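You operate a simulated robot arm through the tools that you are given. There is no shell and no other tool.

You run a simulated two-armed robot. Do the job below in one go: nothing can be reset, and whatever is moved stays where it is left.

JOB
Probe the three pots by the sliders and set the driest one's slider to LOW.
Fine: leave the other sliders; stand the probe back in its holder.

The check looks at the end state, three seconds after you hand in, the way a careful person would. Anything else that was tipped, shoved, dropped, spilled or broken makes it a failure.

ROBOT AND FRAMES
Two 7-joint arms with four-finger grippers on one trunk that stands fixed in place. Base frame: the origin is at the foot of the trunk, x ahead of it, y to its left, z up; the work surface is at about z = 87.4. Readings come in cm, degrees, newtons and seconds.
The left shoulder is at [4, 18.1, 130.5], the right one opposite. With the tool pointing down near the work surface each hand reaches from about 26 to 82 cm from the base axis, measured 20 degrees to its own side. Payload 3.67 kg a hand.
The tool frame of a hand sits at the grasp point between the pads (the TCP): z along the fingers, y along the line on which they close. The tips reach 2.8 cm beyond it. The gripper opens to 11.2 cm; its body begins 7.3 cm behind the TCP.
Orientation is that of the tool frame in the base frame, as a unit quaternion [x, y, z, w]. With the fingers straight down and closing along the base's y, the tool's x points along the base's -x, its y along +y and its z along -z.

CONTROLS
- The arms move only by the tool send_rows. It takes "left_increments", "right_increments" or both (then of equal length, played together; a hand with none holds still); each is a list that holds one entry, the list of rows, each a list of 7 numbers: the shift along the tool's x, y, z in units of 150 mm (1.0 is 150 mm), then the turn, a rotation vector about the tool's x, y, z in units of 90 degrees (1.0 is 90 degrees), then the finger opening in m, from 0 to 0.112. In form: [[[dx, dy, dz, ax, ay, az, hand], ...]]. A call has 1 to 20 rows; each row is the pose to reach, as a shift and turn from the pose commanded when the call began, along the tool's axes at that moment. A call with a number of a shift or a turn outside -1 to 1 is refused whole. A row lasts 0.2 s, in which the tool goes at most 5 cm and 8.6 degrees; a call with a longer step from one row to the next is refused whole, and so is a gripper value outside its range. A pose out of reach is approached as far as the arm can. The call stops where the force on the tool passes 80 N (or 10 N more than at its start, if that is more) or the arm is blocked; 0.2 s more then pass. Each finger travels about 7.24 cm/s and halts on what it meets, pressing with about 20 N; the grip force reading is that of the motor and also rises with nothing between the fingers. The clock runs only during rows and for 0.2 s after the last one: add rows that repeat a pose to give the fingers time. It gives the time, the measured TCP pose, the force on the tool (base axes), the opening and the grip force at its end, in the units of the frame above (readings bear some noise), with the torque about the TCP (base axes, N m) and any sound that the robot's microphone picked up, and new pictures: "pictures" is both (left out), scene, wrist or none (wrist: the cameras of the hands that moved).
- Cameras (640 x 400 px; columns grow to the right, rows downward): "scene" is now at [9.38, -4.66, 154.82]; the picture's right is [-0.54, -0.84, 0.00], its down [-0.46, 0.29, -0.84] and it looks along [0.71, -0.45, -0.55] (base axes); focal length 311 px, centre (320, 200). "left" rides on the left gripper at [6, 1.8, -10.4] in its tool frame; the picture's right is [-0.29, 0.96, 0.00], its down [-0.80, -0.24, -0.55] and it looks along [-0.53, -0.16, 0.83] (tool axes); focal length 234 px, centre (320, 200). "right" rides on the right gripper at [6, -1.8, -10.4] in its tool frame; the picture's right is [0.29, 0.96, 0.00], its down [-0.80, 0.24, -0.55] and it looks along [-0.53, 0.16, 0.83] (tool axes); focal length 234 px, centre (320, 200). There is no depth. A picture from a camera that has moved, and an enlarged one, comes with that camera's place and axes in the base frame and with its lens. The place of the scene camera against the robot may be out by one fixed shift of up to 1.8 cm in any direction.
- slide_trunk(by): moves the trunk up (or, below 0, down) by that many cm; the arms and the scene camera ride with it, the base frame stays. It gives what a move gives, with no picture.
- pan_tilt(pan, tilt): turns the head with the scene camera to pan (to the left, within 86 degrees either way) and tilt (down, from -29 to 69), counted from straight ahead of the robot. It gives what a move gives, and a new picture of the scene camera.
- zoom(camera, box): a new picture of the part [left, top, right, bottom] of that camera's present view, enlarged. The clock stands still meanwhile.
- finish_job(): hands the job in; it is judged then, once.

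Places have to be worked out from the pictures, the camera data and where the tool is seen. Open the grippers and draw the arms clear of the work before you hand the job in, unless the task says otherwise.

The tools are called after "Emit:" as a command line: name --argument value ..., lists and objects as JSON in quotes. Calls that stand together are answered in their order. send_rows: Moves the arms, as the interface text tells. Its arguments: {"type":"object","properties":{"left_increments":{"type":"array"},"right_increments":{"type":"array"},"pictures":{"type":"string","enum":["both","scene","wrist","none"]}},"required":[]} The other tools are called the same way: slide_trunk (by) moves the trunk up or down; pan_tilt (pan, tilt) turns the head that bears the scene camera; zoom (camera, box) takes an enlarged picture of a part of a camera's view; finish_job () hands the job in.

At the start:

```text
time_s: 0.0
left_position: [42.25, -7.99, 132.51]
left_orientation: [0.0, 1.0, 0.0, 0.0]
left_ft_force: [0.0, 0.7, -0.1]
left_wrist_torque: [0.01, -0.03, -0.01]
left_finger_gap: 11.21
left_finger_force: 0.1
right_position: [41.49, -46.3, 125.51]
right_orientation: [-0.001, 1.0, 0.001, -0.001]
right_ft_force: [0.2, 0.6, -0.2]
right_wrist_torque: [0.01, 0.01, 0.0]
right_finger_gap: 11.2
right_finger_force: 0.1
trunk travel left (down, up): [-42.6, 8.8]
head pan, tilt (commanded): [-32.6, 33.1]
```

scene: 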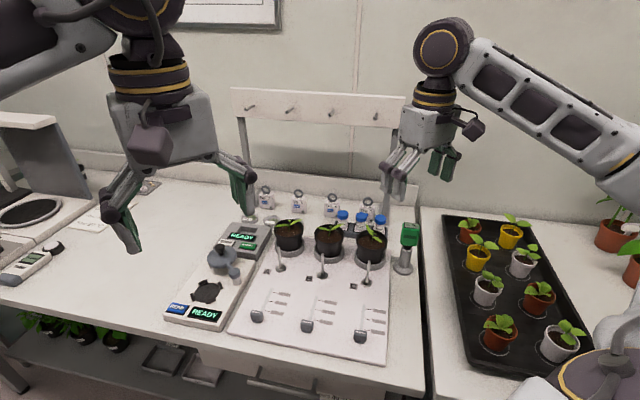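
right: 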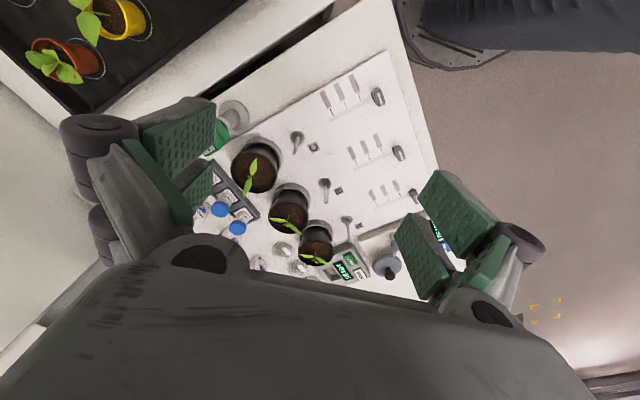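
left: 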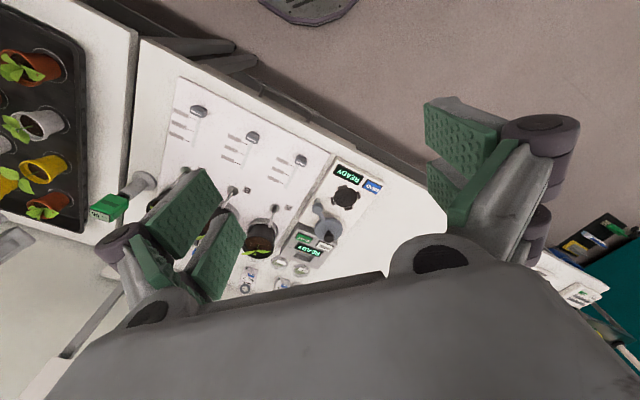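

I start by looking closer at the panel with the pots, sliders, and the green probe in its holder.

Emit:
zoom --camera "scene" --box '[220, 200, 440, 370]'

Emit:
zoom --camera "scene" --box '[370, 210, 440, 280]'

Emit:
zoom --camera "right" --box '[200, 50, 440, 290]'

Emit:
zoom --camera "left" --box '[80, 70, 400, 310]'

```text
2.35 times, centred on (330, 285) of scene
camera zoom: at [9.38, -4.66, 154.82], right [-0.54, -0.84, 0.0], down [-0.46, 0.29, -0.84], along [0.71, -0.45, -0.55], focal length 732 px, centre (296, 0)
```

zoom: 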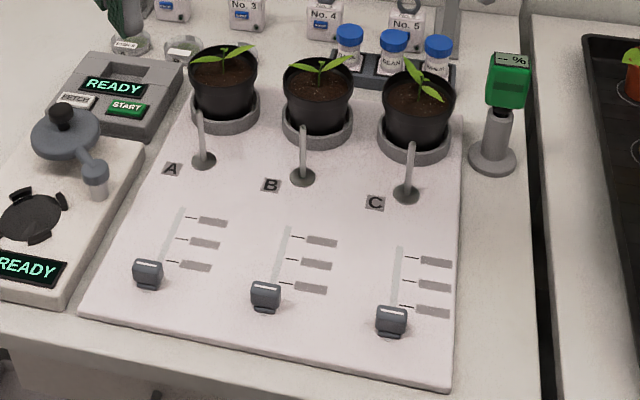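

```text
5.71 times, centred on (405, 245) of scene
camera zoom: at [9.38, -4.66, 154.82], right [-0.54, -0.84, 0.0], down [-0.46, 0.29, -0.84], along [0.71, -0.45, -0.55], focal length 1778 px, centre (-166, -57)
```

zoom: 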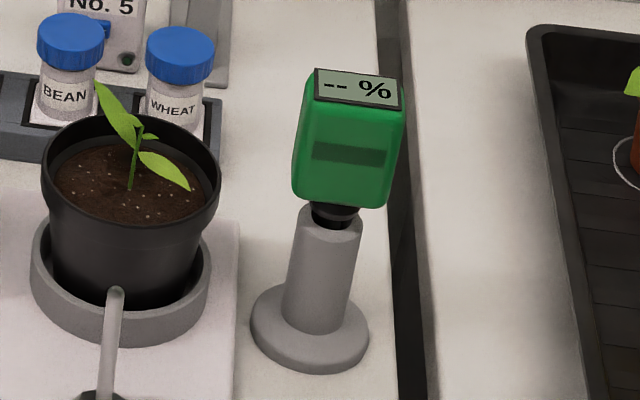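

```text
1.67 times, centred on (320, 170) of right
camera zoom: at [35.47, -48.27, 135.88], right [-0.29, 0.96, 0.0], down [0.8, 0.24, 0.55], along [0.53, 0.16, -0.83], focal length 390 px, centre (320, 250)
```

zoom: 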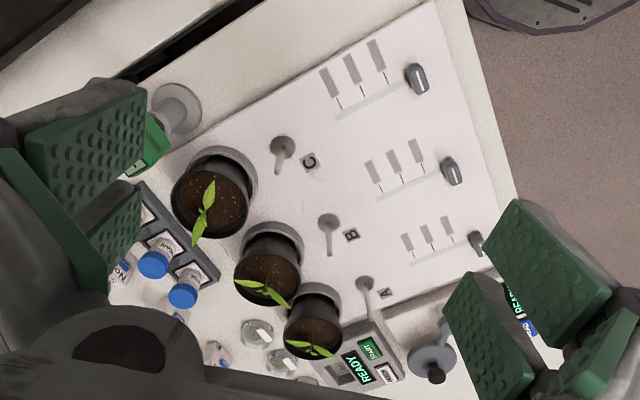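

```text
1.67 times, centred on (240, 190) of left
camera zoom: at [36.2, -6.07, 142.94], right [0.29, 0.96, 0.0], down [0.8, -0.24, 0.55], along [0.53, -0.16, -0.83], focal length 390 px, centre (453, 217)
```

zoom: 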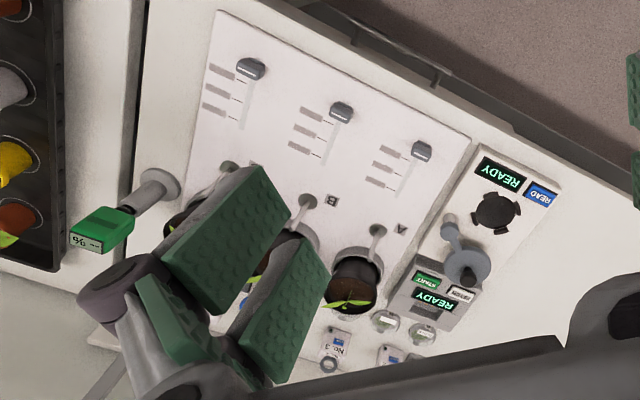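

The panel has sliders A, B and C with three-label scales, and the probe stands at about [51.5, -61]. I zoom in further to read the labels and study the probe and pots.

Emit:
zoom --camera "scene" --box '[260, 280, 340, 350]'

Emit:
zoom --camera "scene" --box '[320, 280, 400, 350]'

Emit:
zoom --camera "scene" --box '[260, 205, 340, 285]'

Emit:
zoom --camera "scene" --box '[330, 205, 410, 285]'

Emit:
zoom --camera "left" --box '[90, 150, 190, 240]'

```text
5.71 times, centred on (300, 315) of scene
camera zoom: at [9.38, -4.66, 154.82], right [-0.54, -0.84, 0.0], down [-0.46, 0.29, -0.84], along [0.71, -0.45, -0.55], focal length 1778 px, centre (434, -457)
```

zoom: 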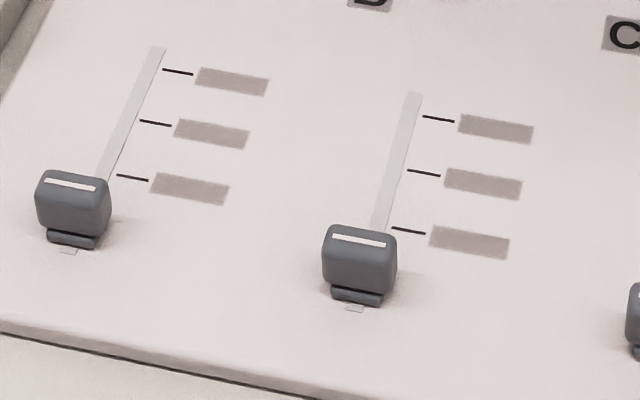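

```text
5.71 times, centred on (360, 315) of scene
camera zoom: at [9.38, -4.66, 154.82], right [-0.54, -0.84, 0.0], down [-0.46, 0.29, -0.84], along [0.71, -0.45, -0.55], focal length 1778 px, centre (91, -457)
```

zoom: 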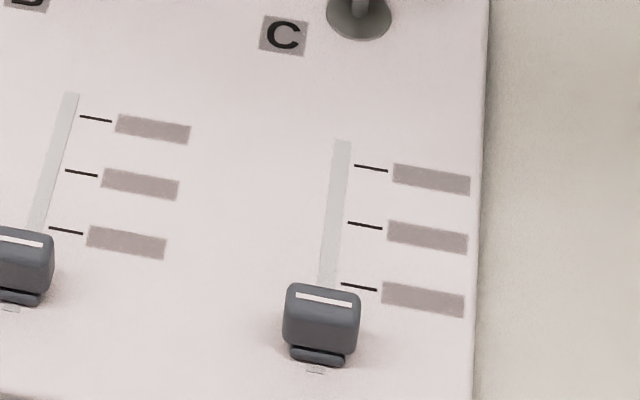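

```text
5.00 times, centred on (300, 245) of scene
camera zoom: at [9.38, -4.66, 154.82], right [-0.54, -0.84, 0.0], down [-0.46, 0.29, -0.84], along [0.71, -0.45, -0.55], focal length 1556 px, centre (420, -25)
```

zoom: 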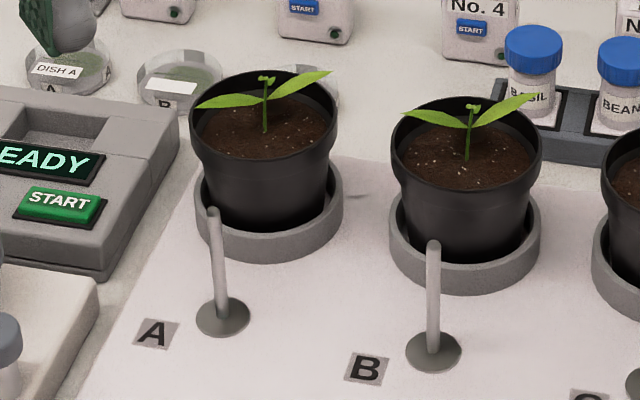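

```text
5.00 times, centred on (370, 245) of scene
camera zoom: at [9.38, -4.66, 154.82], right [-0.54, -0.84, 0.0], down [-0.46, 0.29, -0.84], along [0.71, -0.45, -0.55], focal length 1556 px, centre (70, -25)
```

zoom: 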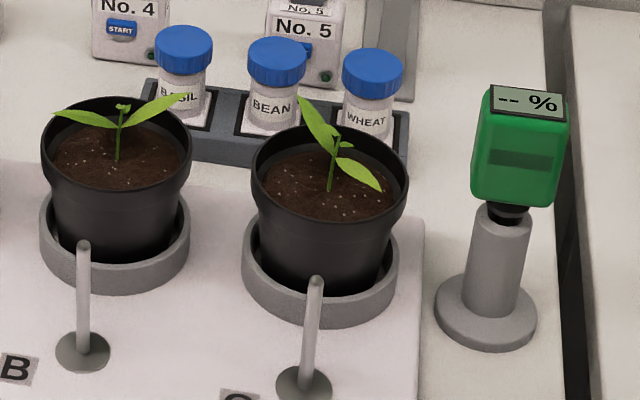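

```text
4.44 times, centred on (140, 195) of left
camera zoom: at [36.2, -6.07, 142.94], right [0.29, 0.96, 0.0], down [0.8, -0.24, 0.55], along [0.53, -0.16, -0.83], focal length 1041 px, centre (1120, 222)
```

zoom: 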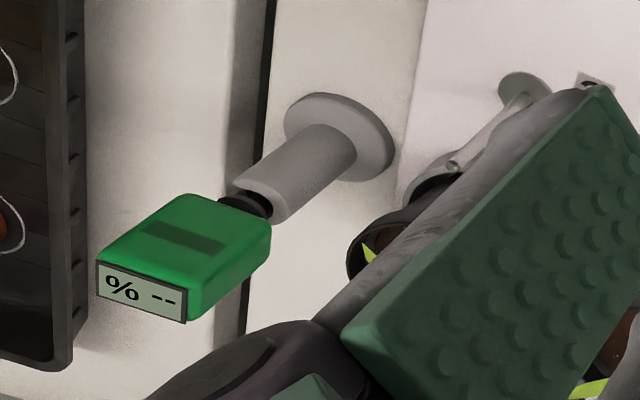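

The labels blur at this distance, so I'll need a close wrist view later. First I check the gripper finger shape and the rest of the surroundings.

Emit:
zoom --camera "scene" --box '[360, 80, 520, 220]'

Emit:
zoom --camera "right" --box '[0, 0, 640, 400]'

Emit:
zoom --camera "right" --box '[310, 80, 400, 140]'

Emit:
zoom --camera "right" --box '[220, 110, 340, 280]'

```text
2.86 times, centred on (440, 150) of scene
camera zoom: at [9.38, -4.66, 154.82], right [-0.54, -0.84, 0.0], down [-0.46, 0.29, -0.84], along [0.71, -0.45, -0.55], focal length 889 px, centre (-23, 343)
```

zoom: 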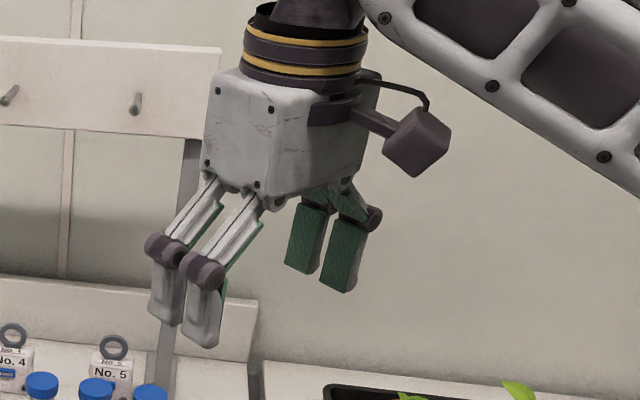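

```text
1.00 times, centred on (320, 200) of right (not enlarged: the box is as wide or as high as the picture)
camera zoom: at [35.47, -48.27, 135.88], right [-0.29, 0.96, 0.0], down [0.8, 0.24, 0.55], along [0.53, 0.16, -0.83], focal length 234 px, centre (320, 200)
```

zoom: 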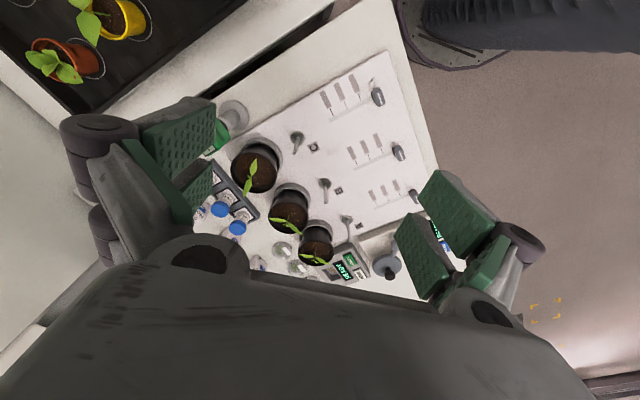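

```text
6.67 times, centred on (355, 110) of right
camera zoom: at [35.47, -48.27, 135.88], right [-0.29, 0.96, 0.0], down [0.8, 0.24, 0.55], along [0.53, 0.16, -0.83], focal length 1561 px, centre (87, 800)
```

zoom: 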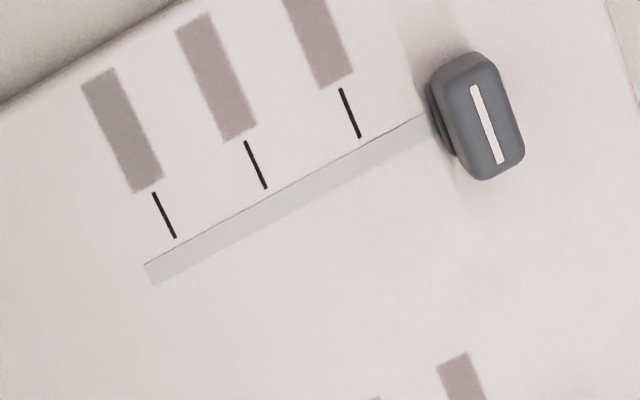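

```text
2.35 times, centred on (280, 195) of right
camera zoom: at [35.47, -48.27, 135.88], right [-0.29, 0.96, 0.0], down [0.8, 0.24, 0.55], along [0.53, 0.16, -0.83], focal length 551 px, centre (414, 212)
```

zoom: 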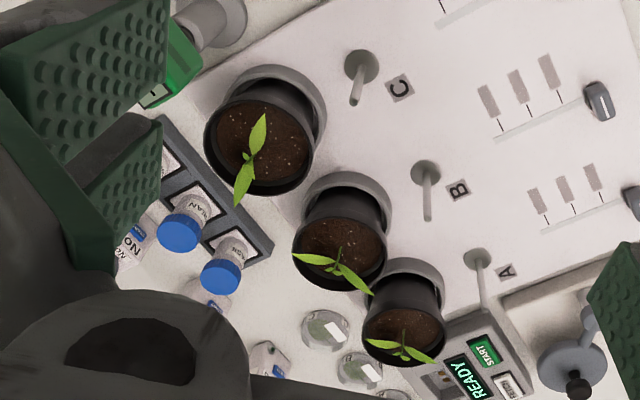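

Each side of the gripper has two fingers, and the probe body sits square to the panel, which is turned 45° in the base frame. I move the right hand above the probe with a 45° yaw so it closes along the wide axis, staying well above it to look.

Emit:
send_rows --right_increments '[[[-0.067, -0.097, 0.03, 0, 0, 0.05, 0.112], [-0.135, -0.195, 0.07, 0, 0, 0.1, 0.112], [-0.202, -0.292, 0.11, 0, 0, 0.15, 0.112], [-0.27, -0.39, 0.15, 0, 0, 0.2, 0.112], [-0.337, -0.487, 0.19, 0, 0, 0.25, 0.112], [-0.405, -0.585, 0.23, 0, 0, 0.3, 0.112], [-0.472, -0.682, 0.27, 0, 0, 0.35, 0.112], [-0.54, -0.78, 0.31, 0, 0, 0.4, 0.112], [-0.607, -0.877, 0.35, 0, 0, 0.45, 0.112], [-0.673, -0.973, 0.38, 0, 0, 0.5, 0.112], [-0.673, -0.973, 0.38, 0, 0, 0.5, 0.112]]]'

```text
time_s: 2.4
left_position: [42.1, -7.96, 132.46]
left_orientation: [-0.001, 1.0, -0.001, 0.0]
left_ft_force: [-0.3, -0.4, 0.4]
left_wrist_torque: [0.01, -0.05, 0.0]
left_finger_gap: 11.17
left_finger_force: 0.0
right_position: [51.58, -60.9, 119.79]
right_orientation: [0.383, 0.924, 0.0, 0.0]
right_ft_force: [-0.3, 0.4, -0.4]
right_wrist_torque: [-0.03, -0.02, -0.01]
right_finger_gap: 11.21
right_finger_force: 0.1
trunk travel left (down, up): [-42.6, 8.8]
head pan, tilt (commanded): [-32.6, 33.1]
camera scene: at [9.35, -4.64, 154.83], right [-0.54, -0.84, 0.0], down [-0.46, 0.29, -0.84], along [0.71, -0.45, -0.55], focal length 311 px, centre (320, 200)
camera right: at [46.0, -58.05, 130.15], right [0.47, 0.88, 0.0], down [0.73, -0.39, 0.55], along [0.49, -0.26, -0.83], focal length 234 px, centre (320, 200)
```

scene: 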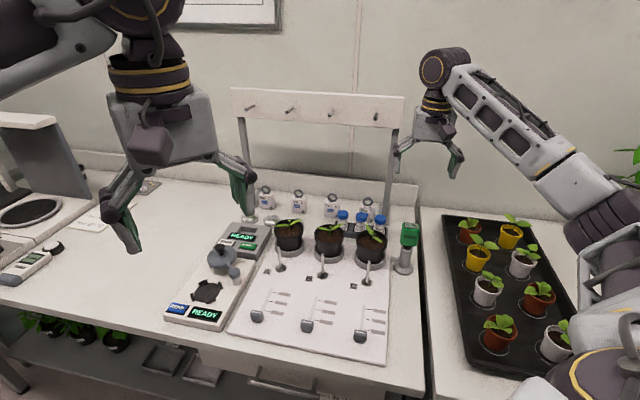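
right: 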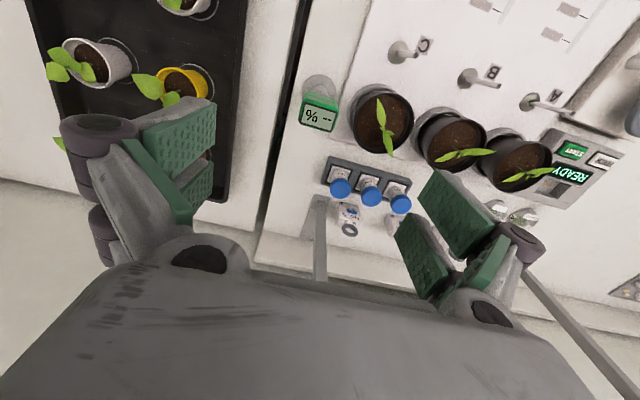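

The hand is over the probe. I zoom the right wrist camera on the probe, pots and spouts to measure positions.

Emit:
zoom --camera "right" --box '[280, 60, 360, 140]'

Emit:
zoom --camera "right" --box '[340, 20, 580, 220]'

Emit:
zoom --camera "scene" --box '[370, 100, 480, 280]'

```text
5.00 times, centred on (320, 100) of right
camera zoom: at [46.0, -58.05, 130.15], right [0.47, 0.88, 0.0], down [0.73, -0.39, 0.55], along [0.49, -0.26, -0.83], focal length 1171 px, centre (320, 700)
```

zoom: 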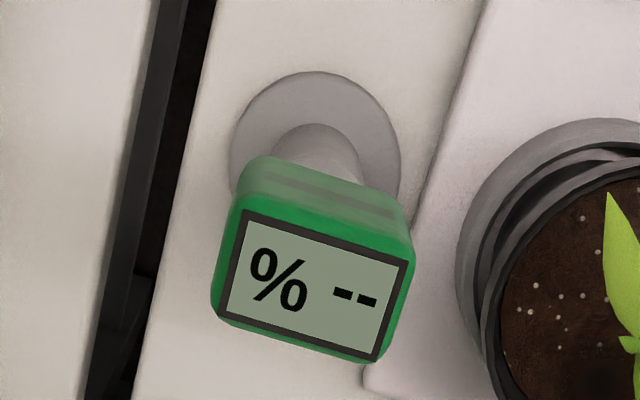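

```text
2.00 times, centred on (460, 120) of right
camera zoom: at [46.0, -58.05, 130.15], right [0.47, 0.88, 0.0], down [0.73, -0.39, 0.55], along [0.49, -0.26, -0.83], focal length 468 px, centre (40, 360)
```

zoom: 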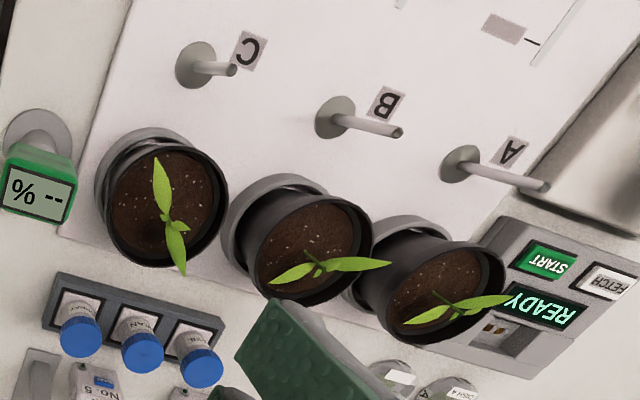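

```text
2.22 times, centred on (425, 190) of scene
camera zoom: at [9.35, -4.64, 154.83], right [-0.54, -0.84, 0.0], down [-0.46, 0.29, -0.84], along [0.71, -0.45, -0.55], focal length 692 px, centre (87, 222)
```

zoom: 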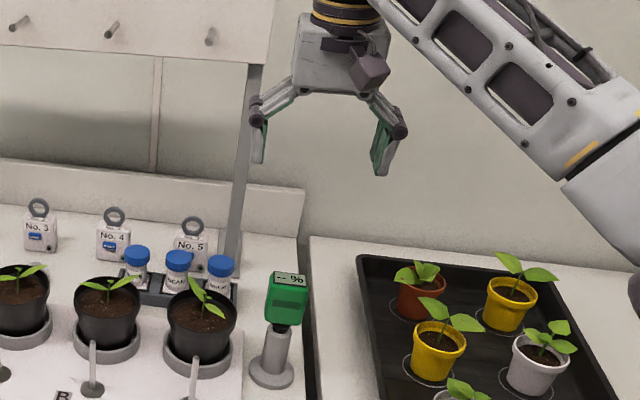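

The probe's faces line up with the tool to within about 1°. I narrow the fingers to 7.4 cm to stay clear of pot C's leaves, and come down to about 7 cm above the probe top to measure again.

Emit:
send_rows --right_increments '[[[0, 0, 0.1, 0, 0, 0, 0.1], [0, 0, 0.22, 0, 0, 0, 0.09], [0, 0, 0.34, 0, 0, 0, 0.08], [0, 0, 0.46, 0, 0, 0, 0.074], [0, 0, 0.58, 0, 0, 0, 0.074], [0, 0, 0.58, 0, 0, 0, 0.074]]]'

```text
time_s: 3.8
left_position: [42.1, -7.79, 132.51]
left_orientation: [0.0, 1.0, 0.001, 0.0]
left_ft_force: [0.9, 0.3, 0.0]
left_wrist_torque: [-0.01, 0.0, 0.05]
left_finger_gap: 11.18
left_finger_force: 0.2
right_position: [51.51, -60.92, 111.23]
right_orientation: [0.382, 0.924, 0.0, -0.001]
right_ft_force: [-0.7, 0.6, -0.5]
right_wrist_torque: [0.01, -0.02, -0.02]
right_finger_gap: 7.39
right_finger_force: 0.1
trunk travel left (down, up): [-42.6, 8.8]
head pan, tilt (commanded): [-32.6, 33.1]
camera scene: at [9.38, -4.64, 154.83], right [-0.54, -0.84, 0.0], down [-0.46, 0.29, -0.84], along [0.71, -0.45, -0.55], focal length 311 px, centre (320, 200)
camera right: at [45.95, -58.1, 121.44], right [0.47, 0.88, 0.0], down [0.73, -0.39, 0.55], along [0.49, -0.26, -0.83], focal length 234 px, centre (320, 200)
```

scene: 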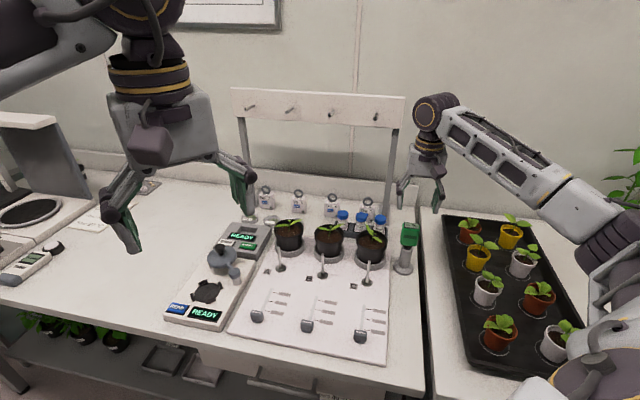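
right: 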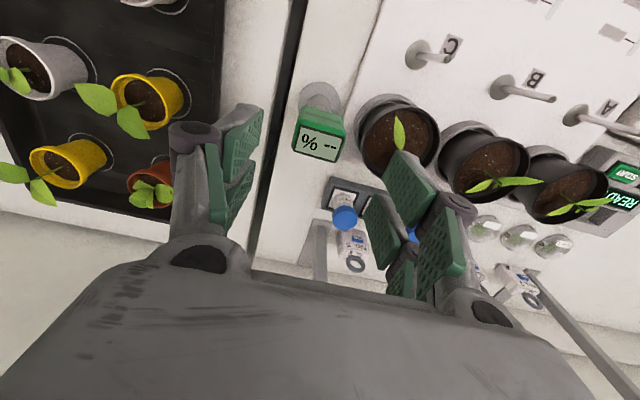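

Emit:
zoom --camera "right" --box '[270, 70, 370, 170]'

Emit:
zoom --camera "scene" --box '[370, 120, 470, 280]'

```text
4.00 times, centred on (320, 120) of right
camera zoom: at [45.95, -58.1, 121.44], right [0.47, 0.88, 0.0], down [0.73, -0.39, 0.55], along [0.49, -0.26, -0.83], focal length 937 px, centre (320, 520)
```

zoom: 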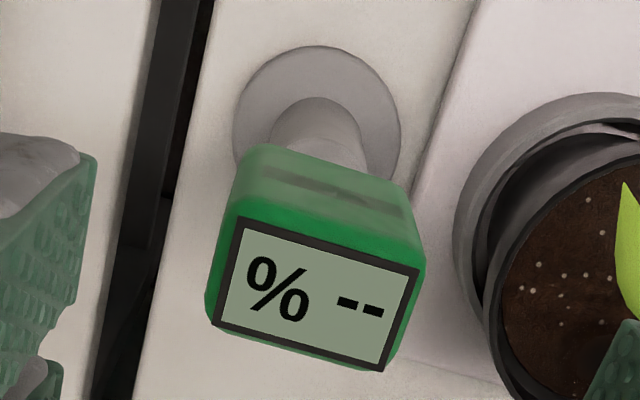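

```text
2.50 times, centred on (420, 200) of scene
camera zoom: at [9.38, -4.64, 154.83], right [-0.54, -0.84, 0.0], down [-0.46, 0.29, -0.84], along [0.71, -0.45, -0.55], focal length 778 px, centre (70, 200)
```

zoom: 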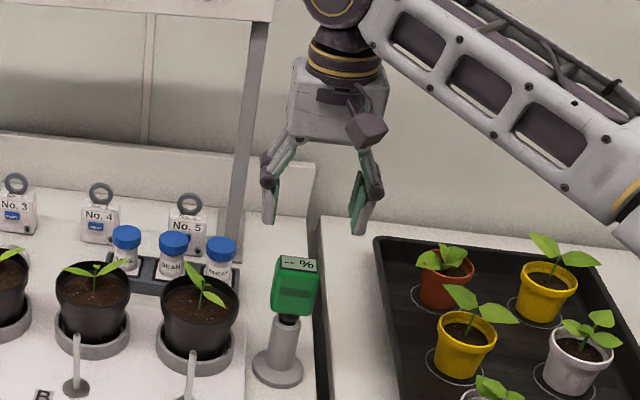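

From two heights the display sits at about z = 101.5–102.5, around 0.9 cm toward the wall from the tool axis. I shift 0.9 cm that way and come down to 107 for a closer look.

Emit:
send_rows --right_increments '[[[-0.03, 0.003, 0.1, 0, 0, 0, 0.074], [-0.06, 0.007, 0.2, 0, 0, 0, 0.074], [-0.06, 0.007, 0.275, 0, 0, 0, 0.074], [-0.06, 0.007, 0.275, 0, 0, 0, 0.074]]]' --pictures "wrist"

Emit:
zoom --camera "right" --box '[270, 90, 370, 190]'

Emit:
zoom --camera "scene" --box '[380, 140, 460, 280]'

```text
time_s: 4.8
left_position: [42.2, -7.84, 132.53]
left_orientation: [0.0, 1.0, 0.0, 0.0]
left_ft_force: [0.0, -0.4, -0.2]
left_wrist_torque: [0.0, 0.02, 0.03]
left_finger_gap: 11.21
left_finger_force: 0.0
right_position: [52.34, -61.57, 106.97]
right_orientation: [0.383, 0.924, 0.0, 0.0]
right_ft_force: [0.2, -0.4, 0.8]
right_wrist_torque: [0.02, -0.01, 0.01]
right_finger_gap: 7.41
right_finger_force: 0.1
trunk travel left (down, up): [-42.6, 8.8]
head pan, tilt (commanded): [-32.6, 33.1]
camera right: at [46.73, -58.68, 117.31], right [0.47, 0.88, 0.0], down [0.73, -0.39, 0.55], along [0.49, -0.26, -0.83], focal length 234 px, centre (320, 200)
```

right: 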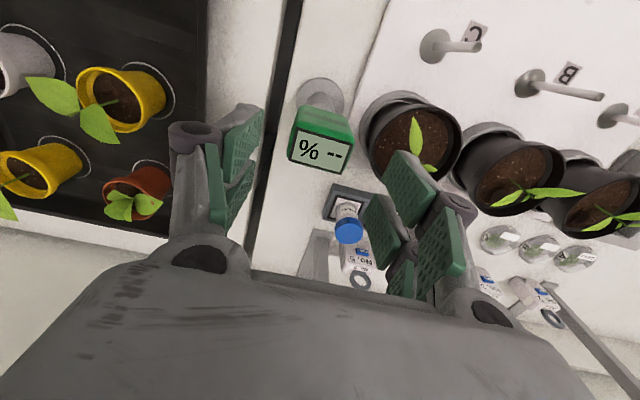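

```text
4.00 times, centred on (320, 140) of right
camera zoom: at [46.73, -58.68, 117.31], right [0.47, 0.88, 0.0], down [0.73, -0.39, 0.55], along [0.49, -0.26, -0.83], focal length 937 px, centre (320, 440)
```

zoom: 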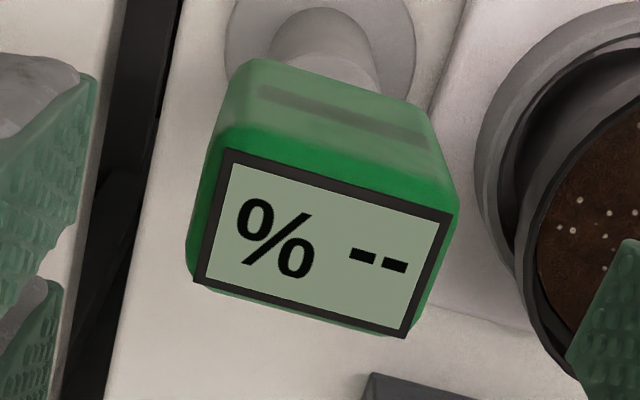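

```text
2.86 times, centred on (420, 210) of scene
camera zoom: at [9.39, -4.66, 154.82], right [-0.54, -0.84, 0.0], down [-0.46, 0.29, -0.84], along [0.71, -0.45, -0.55], focal length 889 px, centre (34, 171)
```

zoom: 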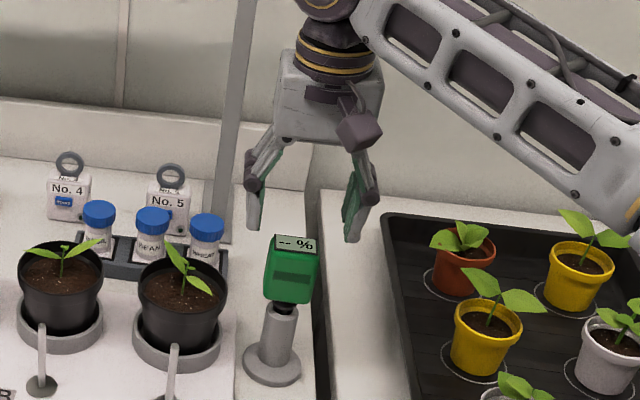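

The body is now centred under the hand: about 4.6 cm wide, 2.7 cm thick, top at z≈101.7. Before lowering the fingers beside it I zoom on pot C, the nearest neighbour, to judge its rim height.

Emit:
zoom --camera "right" --box '[350, 80, 480, 200]'

Emit:
zoom --camera "scene" --box '[340, 200, 430, 285]'

```text
3.33 times, centred on (415, 140) of right
camera zoom: at [46.73, -58.68, 117.31], right [0.47, 0.88, 0.0], down [0.73, -0.39, 0.55], along [0.49, -0.26, -0.83], focal length 781 px, centre (3, 400)
```

zoom: 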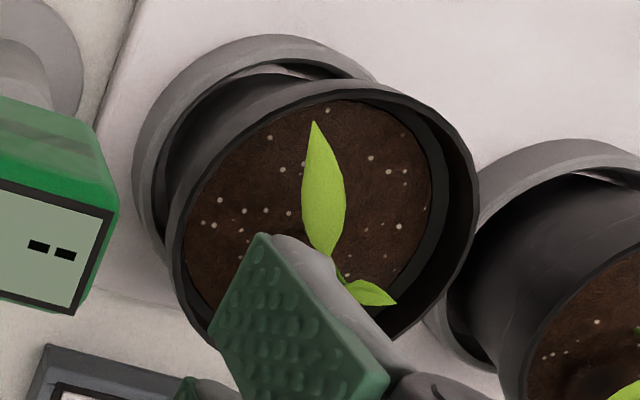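

```text
4.71 times, centred on (385, 242) of scene
camera zoom: at [9.39, -4.66, 154.82], right [-0.54, -0.84, 0.0], down [-0.46, 0.29, -0.84], along [0.71, -0.45, -0.55], focal length 1465 px, centre (14, 0)
```

zoom: 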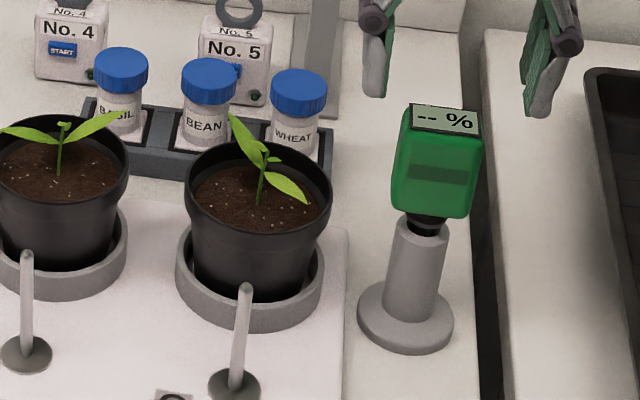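

Pot C's rim is at about z≈95.5 and at least 5 cm from the tool axis, so the fingers at ±3.7 cm clear it. I come down to TCP z≈99.7 around the probe body and check before closing.

Emit:
send_rows --right_increments '[[[-0.01, 0.002, 0.1, 0, 0, 0, 0.074], [-0.01, 0.002, 0.2, 0, 0, 0, 0.074], [-0.01, 0.002, 0.3, 0, 0, 0, 0.074], [-0.01, 0.002, 0.4, 0, 0, 0, 0.074], [-0.01, 0.002, 0.485, 0, 0, 0, 0.074], [-0.01, 0.002, 0.485, 0, 0, 0, 0.074]]]'

Emit:
zoom --camera "right" --box '[200, 90, 440, 270]'

Emit:
zoom --camera "scene" --box '[370, 180, 450, 280]'

```text
time_s: 6.2
left_position: [42.18, -7.88, 132.53]
left_orientation: [0.0, 1.0, 0.0, 0.0]
left_ft_force: [0.5, -0.4, 0.4]
left_wrist_torque: [0.01, 0.01, 0.02]
left_finger_gap: 11.21
left_finger_force: 0.1
right_position: [52.48, -61.63, 99.78]
right_orientation: [0.383, 0.924, 0.0, 0.0]
right_ft_force: [-0.3, 0.5, -0.6]
right_wrist_torque: [-0.01, 0.01, 0.0]
right_finger_gap: 7.42
right_finger_force: 0.0
trunk travel left (down, up): [-42.6, 8.8]
head pan, tilt (commanded): [-32.6, 33.1]
camera scene: at [9.37, -4.65, 154.83], right [-0.54, -0.84, 0.0], down [-0.46, 0.29, -0.84], along [0.71, -0.45, -0.55], focal length 311 px, centre (320, 200)
camera right: at [46.84, -58.76, 110.09], right [0.47, 0.88, 0.0], down [0.73, -0.39, 0.55], along [0.49, -0.26, -0.83], focal length 234 px, centre (320, 200)
```

scene: 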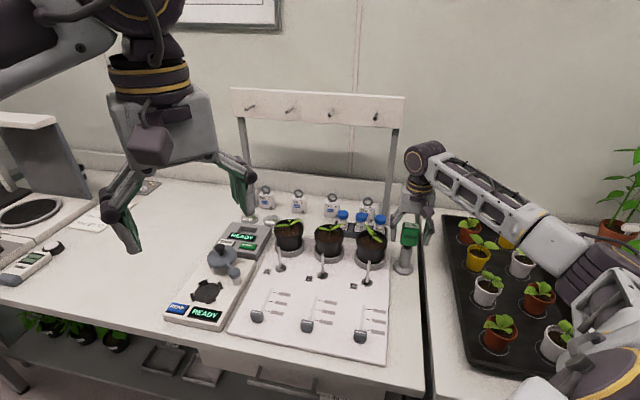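
right: 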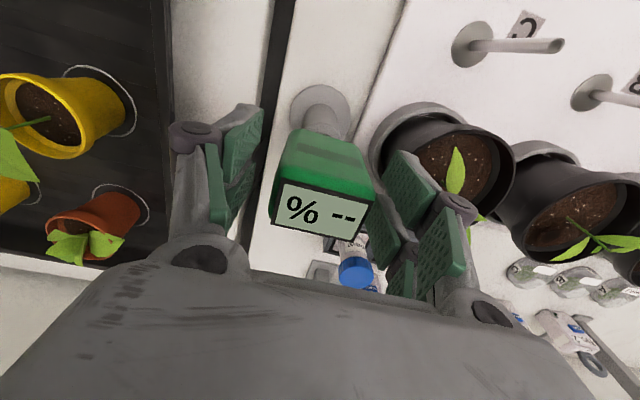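

```text
2.22 times, centred on (320, 180) of right
camera zoom: at [46.84, -58.76, 110.09], right [0.47, 0.88, 0.0], down [0.73, -0.39, 0.55], along [0.49, -0.26, -0.83], focal length 520 px, centre (320, 244)
```

zoom: 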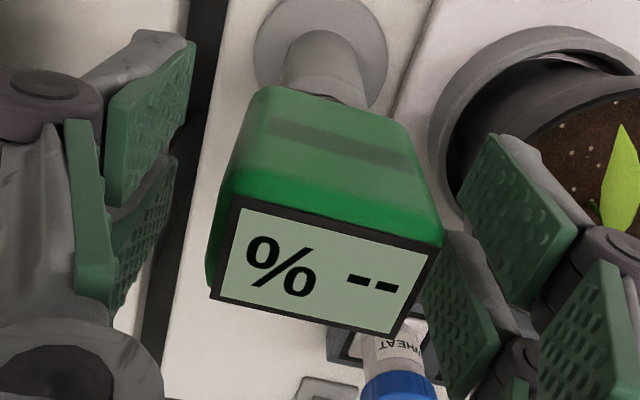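

```text
4.00 times, centred on (410, 230) of scene
camera zoom: at [9.37, -4.65, 154.83], right [-0.54, -0.84, 0.0], down [-0.46, 0.29, -0.84], along [0.71, -0.45, -0.55], focal length 1245 px, centre (-40, 80)
```

zoom: 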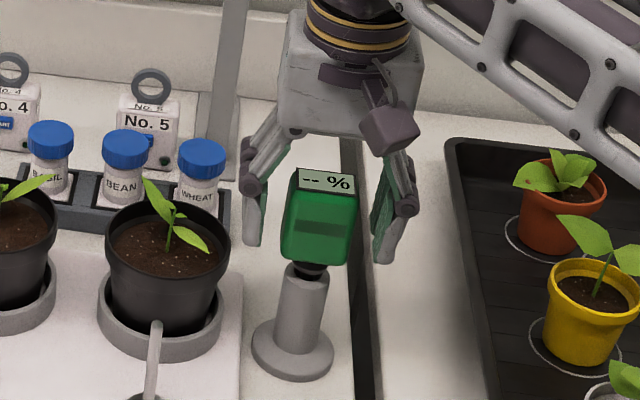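

The probe body sits centred between the fingers, with the display clearly readable in the wrist view. I close the grip on it.

Emit:
send_rows --right_increments '[[[0, 0, 0, 0, 0, 0, 0.06], [0, 0, 0, 0, 0, 0, 0.045], [0, 0, 0, 0, 0, 0, 0.03], [0, 0, 0, 0, 0, 0, 0.02], [0, 0, 0, 0, 0, 0, 0.02]]]' --pictures "both"

Emit:
zoom --camera "right" --box '[200, 90, 440, 270]'

Emit:
zoom --camera "scene" --box '[370, 180, 450, 280]'

```text
time_s: 7.4
left_position: [42.13, -7.96, 132.49]
left_orientation: [0.0, 1.0, 0.0, 0.0]
left_ft_force: [0.0, 0.4, -0.5]
left_wrist_torque: [0.06, 0.02, 0.03]
left_finger_gap: 11.19
left_finger_force: 0.1
right_position: [52.53, -61.64, 99.79]
right_orientation: [0.382, 0.924, -0.001, 0.0]
right_ft_force: [0.1, -0.6, -0.8]
right_wrist_torque: [0.03, 0.02, 0.0]
right_finger_gap: 4.59
right_finger_force: 20.1
trunk travel left (down, up): [-42.6, 8.8]
head pan, tilt (commanded): [-32.6, 33.1]
camera scene: at [9.39, -4.67, 154.82], right [-0.54, -0.84, 0.0], down [-0.46, 0.29, -0.84], along [0.71, -0.45, -0.55], focal length 311 px, centre (320, 200)
camera right: at [46.86, -58.76, 110.09], right [0.47, 0.88, 0.0], down [0.73, -0.39, 0.55], along [0.49, -0.26, -0.83], focal length 234 px, centre (320, 200)
```

scene: 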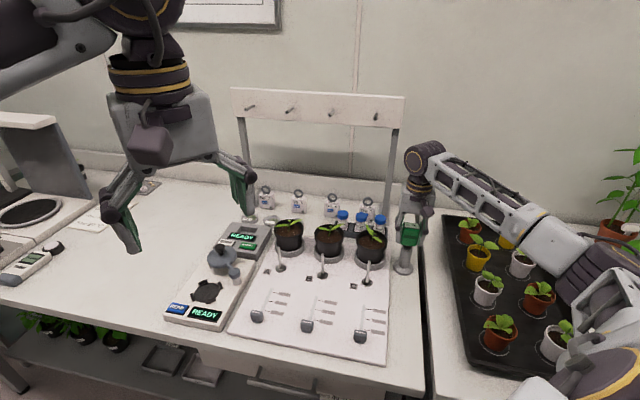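
right: 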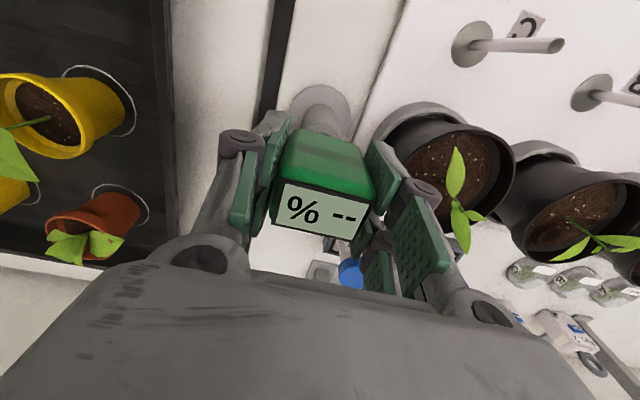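

```text
2.22 times, centred on (320, 180) of right
camera zoom: at [46.86, -58.76, 110.09], right [0.47, 0.88, 0.0], down [0.73, -0.39, 0.55], along [0.49, -0.26, -0.83], focal length 520 px, centre (320, 244)
```

zoom: 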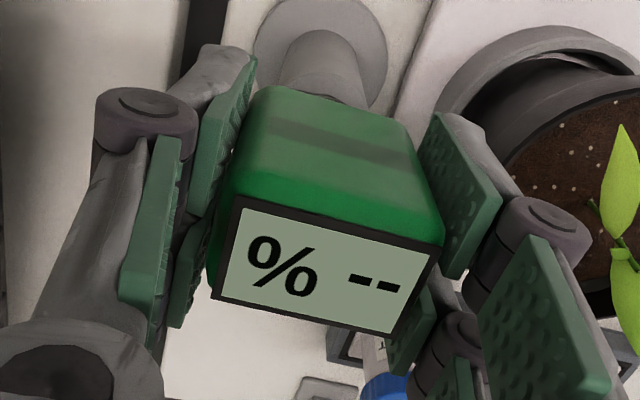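

```text
4.00 times, centred on (410, 230) of scene
camera zoom: at [9.39, -4.67, 154.82], right [-0.54, -0.84, 0.0], down [-0.46, 0.29, -0.84], along [0.71, -0.45, -0.55], focal length 1245 px, centre (-40, 80)
```

zoom: 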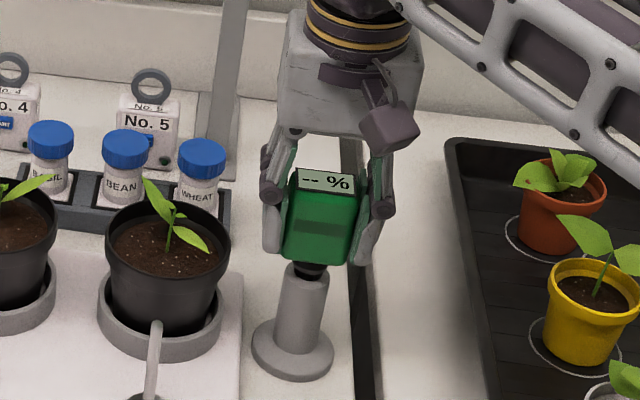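

Gripped at 4.59 cm with 20 N and the probe hasn't moved. I lift it straight up by 11 cm to clear the holder and see the spike.

Emit:
send_rows --right_increments '[[[0, 0, -0.05, 0, 0, 0, 0.02], [0, 0, -0.12, 0, 0, 0, 0.02], [0, 0, -0.2, 0, 0, 0, 0.02], [0, 0, -0.3, 0, 0, 0, 0.02], [0, 0, -0.4, 0, 0, 0, 0.02], [0, 0, -0.5, 0, 0, 0, 0.02], [0, 0, -0.6, 0, 0, 0, 0.02], [0, 0, -0.7, 0, 0, 0, 0.02], [0, 0, -0.75, 0, 0, 0, 0.02], [0, 0, -0.75, 0, 0, 0, 0.02]]]'

Emit:
zoom --camera "right" --box '[200, 60, 440, 270]'

Emit:
zoom --camera "scene" --box '[360, 130, 470, 280]'

```text
time_s: 9.6
left_position: [42.23, -7.96, 132.45]
left_orientation: [0.0, 1.0, 0.0, 0.0]
left_ft_force: [-0.1, 0.2, -0.3]
left_wrist_torque: [0.02, -0.01, -0.02]
left_finger_gap: 11.18
left_finger_force: 0.1
right_position: [52.54, -61.64, 111.05]
right_orientation: [0.382, 0.924, 0.0, 0.0]
right_ft_force: [-0.2, -0.3, -1.4]
right_wrist_torque: [-0.02, 0.04, -0.03]
right_finger_gap: 4.59
right_finger_force: 20.1
trunk travel left (down, up): [-42.6, 8.8]
head pan, tilt (commanded): [-32.6, 33.1]
camera scene: at [9.39, -4.68, 154.82], right [-0.54, -0.84, 0.0], down [-0.46, 0.29, -0.84], along [0.71, -0.45, -0.55], focal length 311 px, centre (320, 200)
camera right: at [46.87, -58.76, 121.34], right [0.47, 0.88, 0.0], down [0.73, -0.39, 0.55], along [0.49, -0.26, -0.83], focal length 234 px, centre (320, 200)
```

scene: 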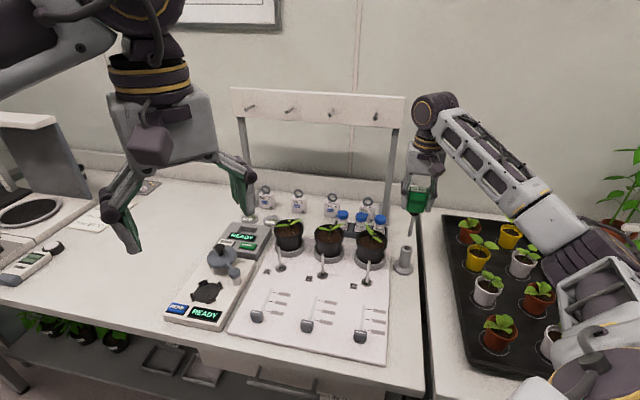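
right: 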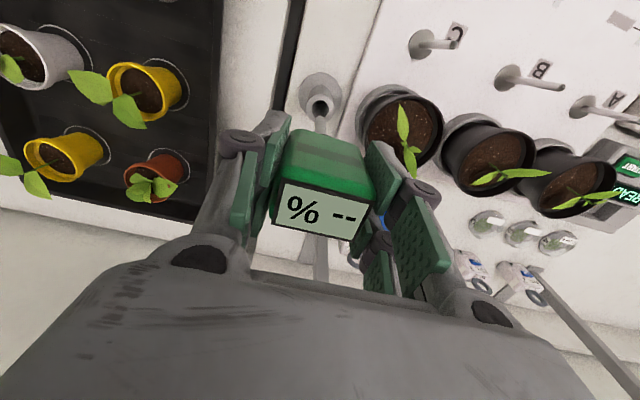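

```text
1.90 times, centred on (320, 165) of right
camera zoom: at [46.87, -58.76, 121.34], right [0.47, 0.88, 0.0], down [0.73, -0.39, 0.55], along [0.49, -0.26, -0.83], focal length 446 px, centre (320, 267)
```

zoom: 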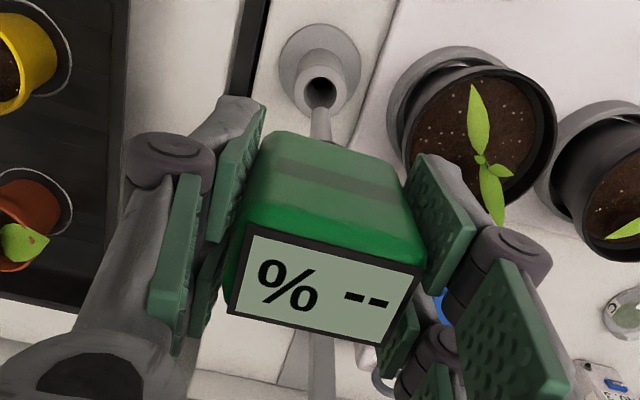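

```text
2.67 times, centred on (415, 205) of scene
camera zoom: at [9.39, -4.68, 154.82], right [-0.54, -0.84, 0.0], down [-0.46, 0.29, -0.84], along [0.71, -0.45, -0.55], focal length 830 px, centre (67, 187)
```

zoom: 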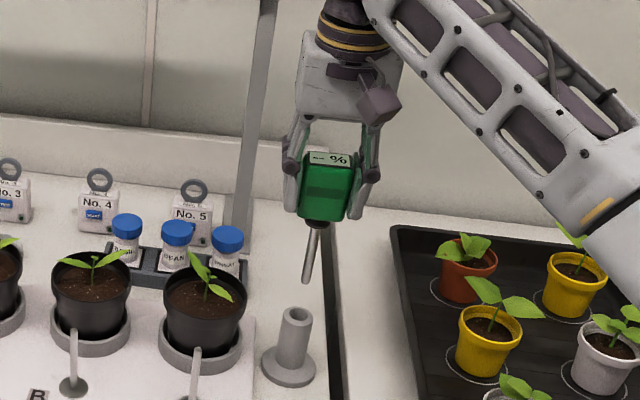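

The probe is out, showing a thin spike about 7 cm long below a black collar. I zoom in on the spike tip in both views to find where it is relative to the hand.

Emit:
zoom --camera "right" --box '[290, 60, 350, 140]'

Emit:
zoom --camera "scene" --box '[390, 180, 440, 280]'

Emit:
zoom --camera "left" --box '[0, 60, 240, 300]'

```text
5.00 times, centred on (320, 100) of right
camera zoom: at [46.87, -58.76, 121.34], right [0.47, 0.88, 0.0], down [0.73, -0.39, 0.55], along [0.49, -0.26, -0.83], focal length 1171 px, centre (320, 700)
```

zoom: 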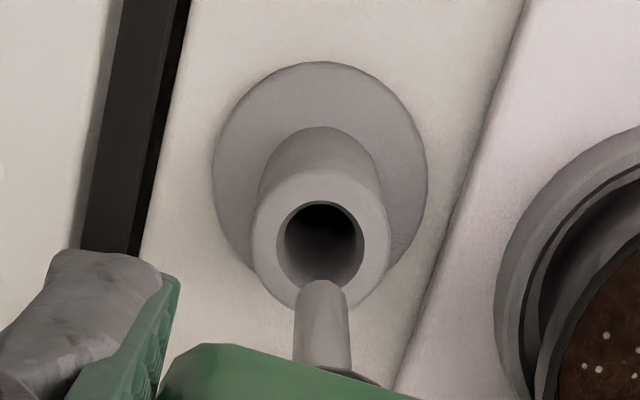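

```text
4.00 times, centred on (415, 230) of scene
camera zoom: at [9.39, -4.68, 154.82], right [-0.54, -0.84, 0.0], down [-0.46, 0.29, -0.84], along [0.71, -0.45, -0.55], focal length 1245 px, centre (-60, 80)
```

zoom: 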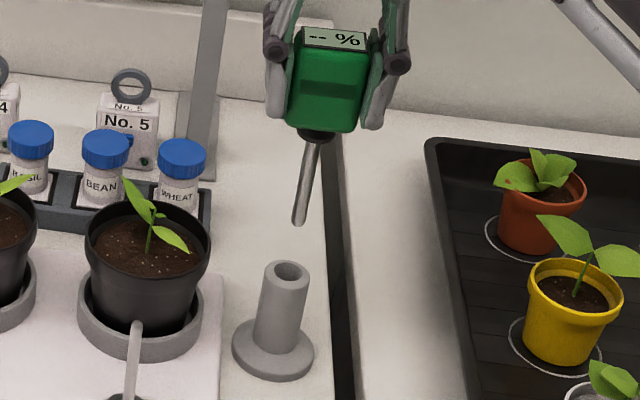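

```text
1.67 times, centred on (120, 180) of left
camera zoom: at [36.21, -6.09, 142.94], right [0.29, 0.96, 0.0], down [0.8, -0.24, 0.55], along [0.53, -0.16, -0.83], focal length 390 px, centre (653, 233)
```

zoom: 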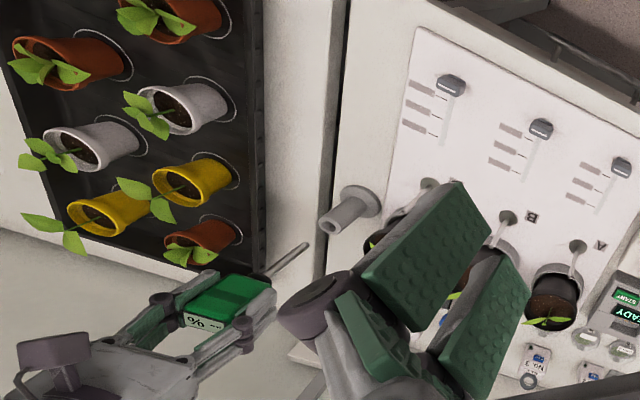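

The spike is about 12.5 cm from TCP to tip and about 1 cm thick, and the holder's bore is about 2 cm wide. Now I zoom on the pots to work out the probing points.

Emit:
zoom --camera "right" --box '[350, 70, 450, 190]'

Emit:
zoom --camera "right" --box '[430, 80, 640, 230]'

Emit:
zoom --camera "scene" --box '[265, 210, 395, 290]'

```text
3.33 times, centred on (400, 130) of right
camera zoom: at [46.87, -58.76, 121.34], right [0.47, 0.88, 0.0], down [0.73, -0.39, 0.55], along [0.49, -0.26, -0.83], focal length 781 px, centre (53, 433)
```

zoom: 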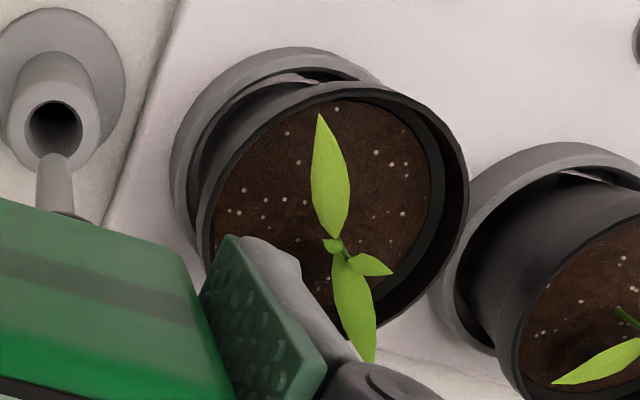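

```text
2.67 times, centred on (535, 155) of right
camera zoom: at [46.87, -58.76, 121.34], right [0.47, 0.88, 0.0], down [0.73, -0.39, 0.55], along [0.49, -0.26, -0.83], focal length 624 px, centre (-253, 320)
```

zoom: 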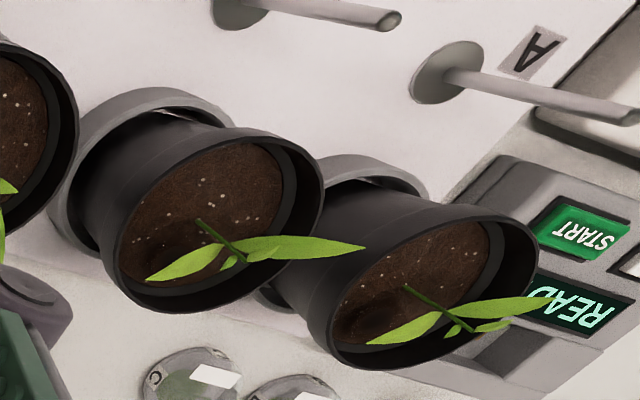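

```text
4.92 times, centred on (330, 250) of scene
camera zoom: at [9.39, -4.68, 154.82], right [-0.54, -0.84, 0.0], down [-0.46, 0.29, -0.84], along [0.71, -0.45, -0.55], focal length 1532 px, centre (271, -46)
```

zoom: 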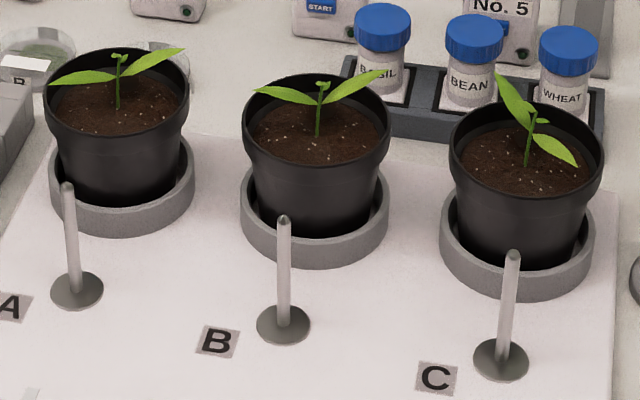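

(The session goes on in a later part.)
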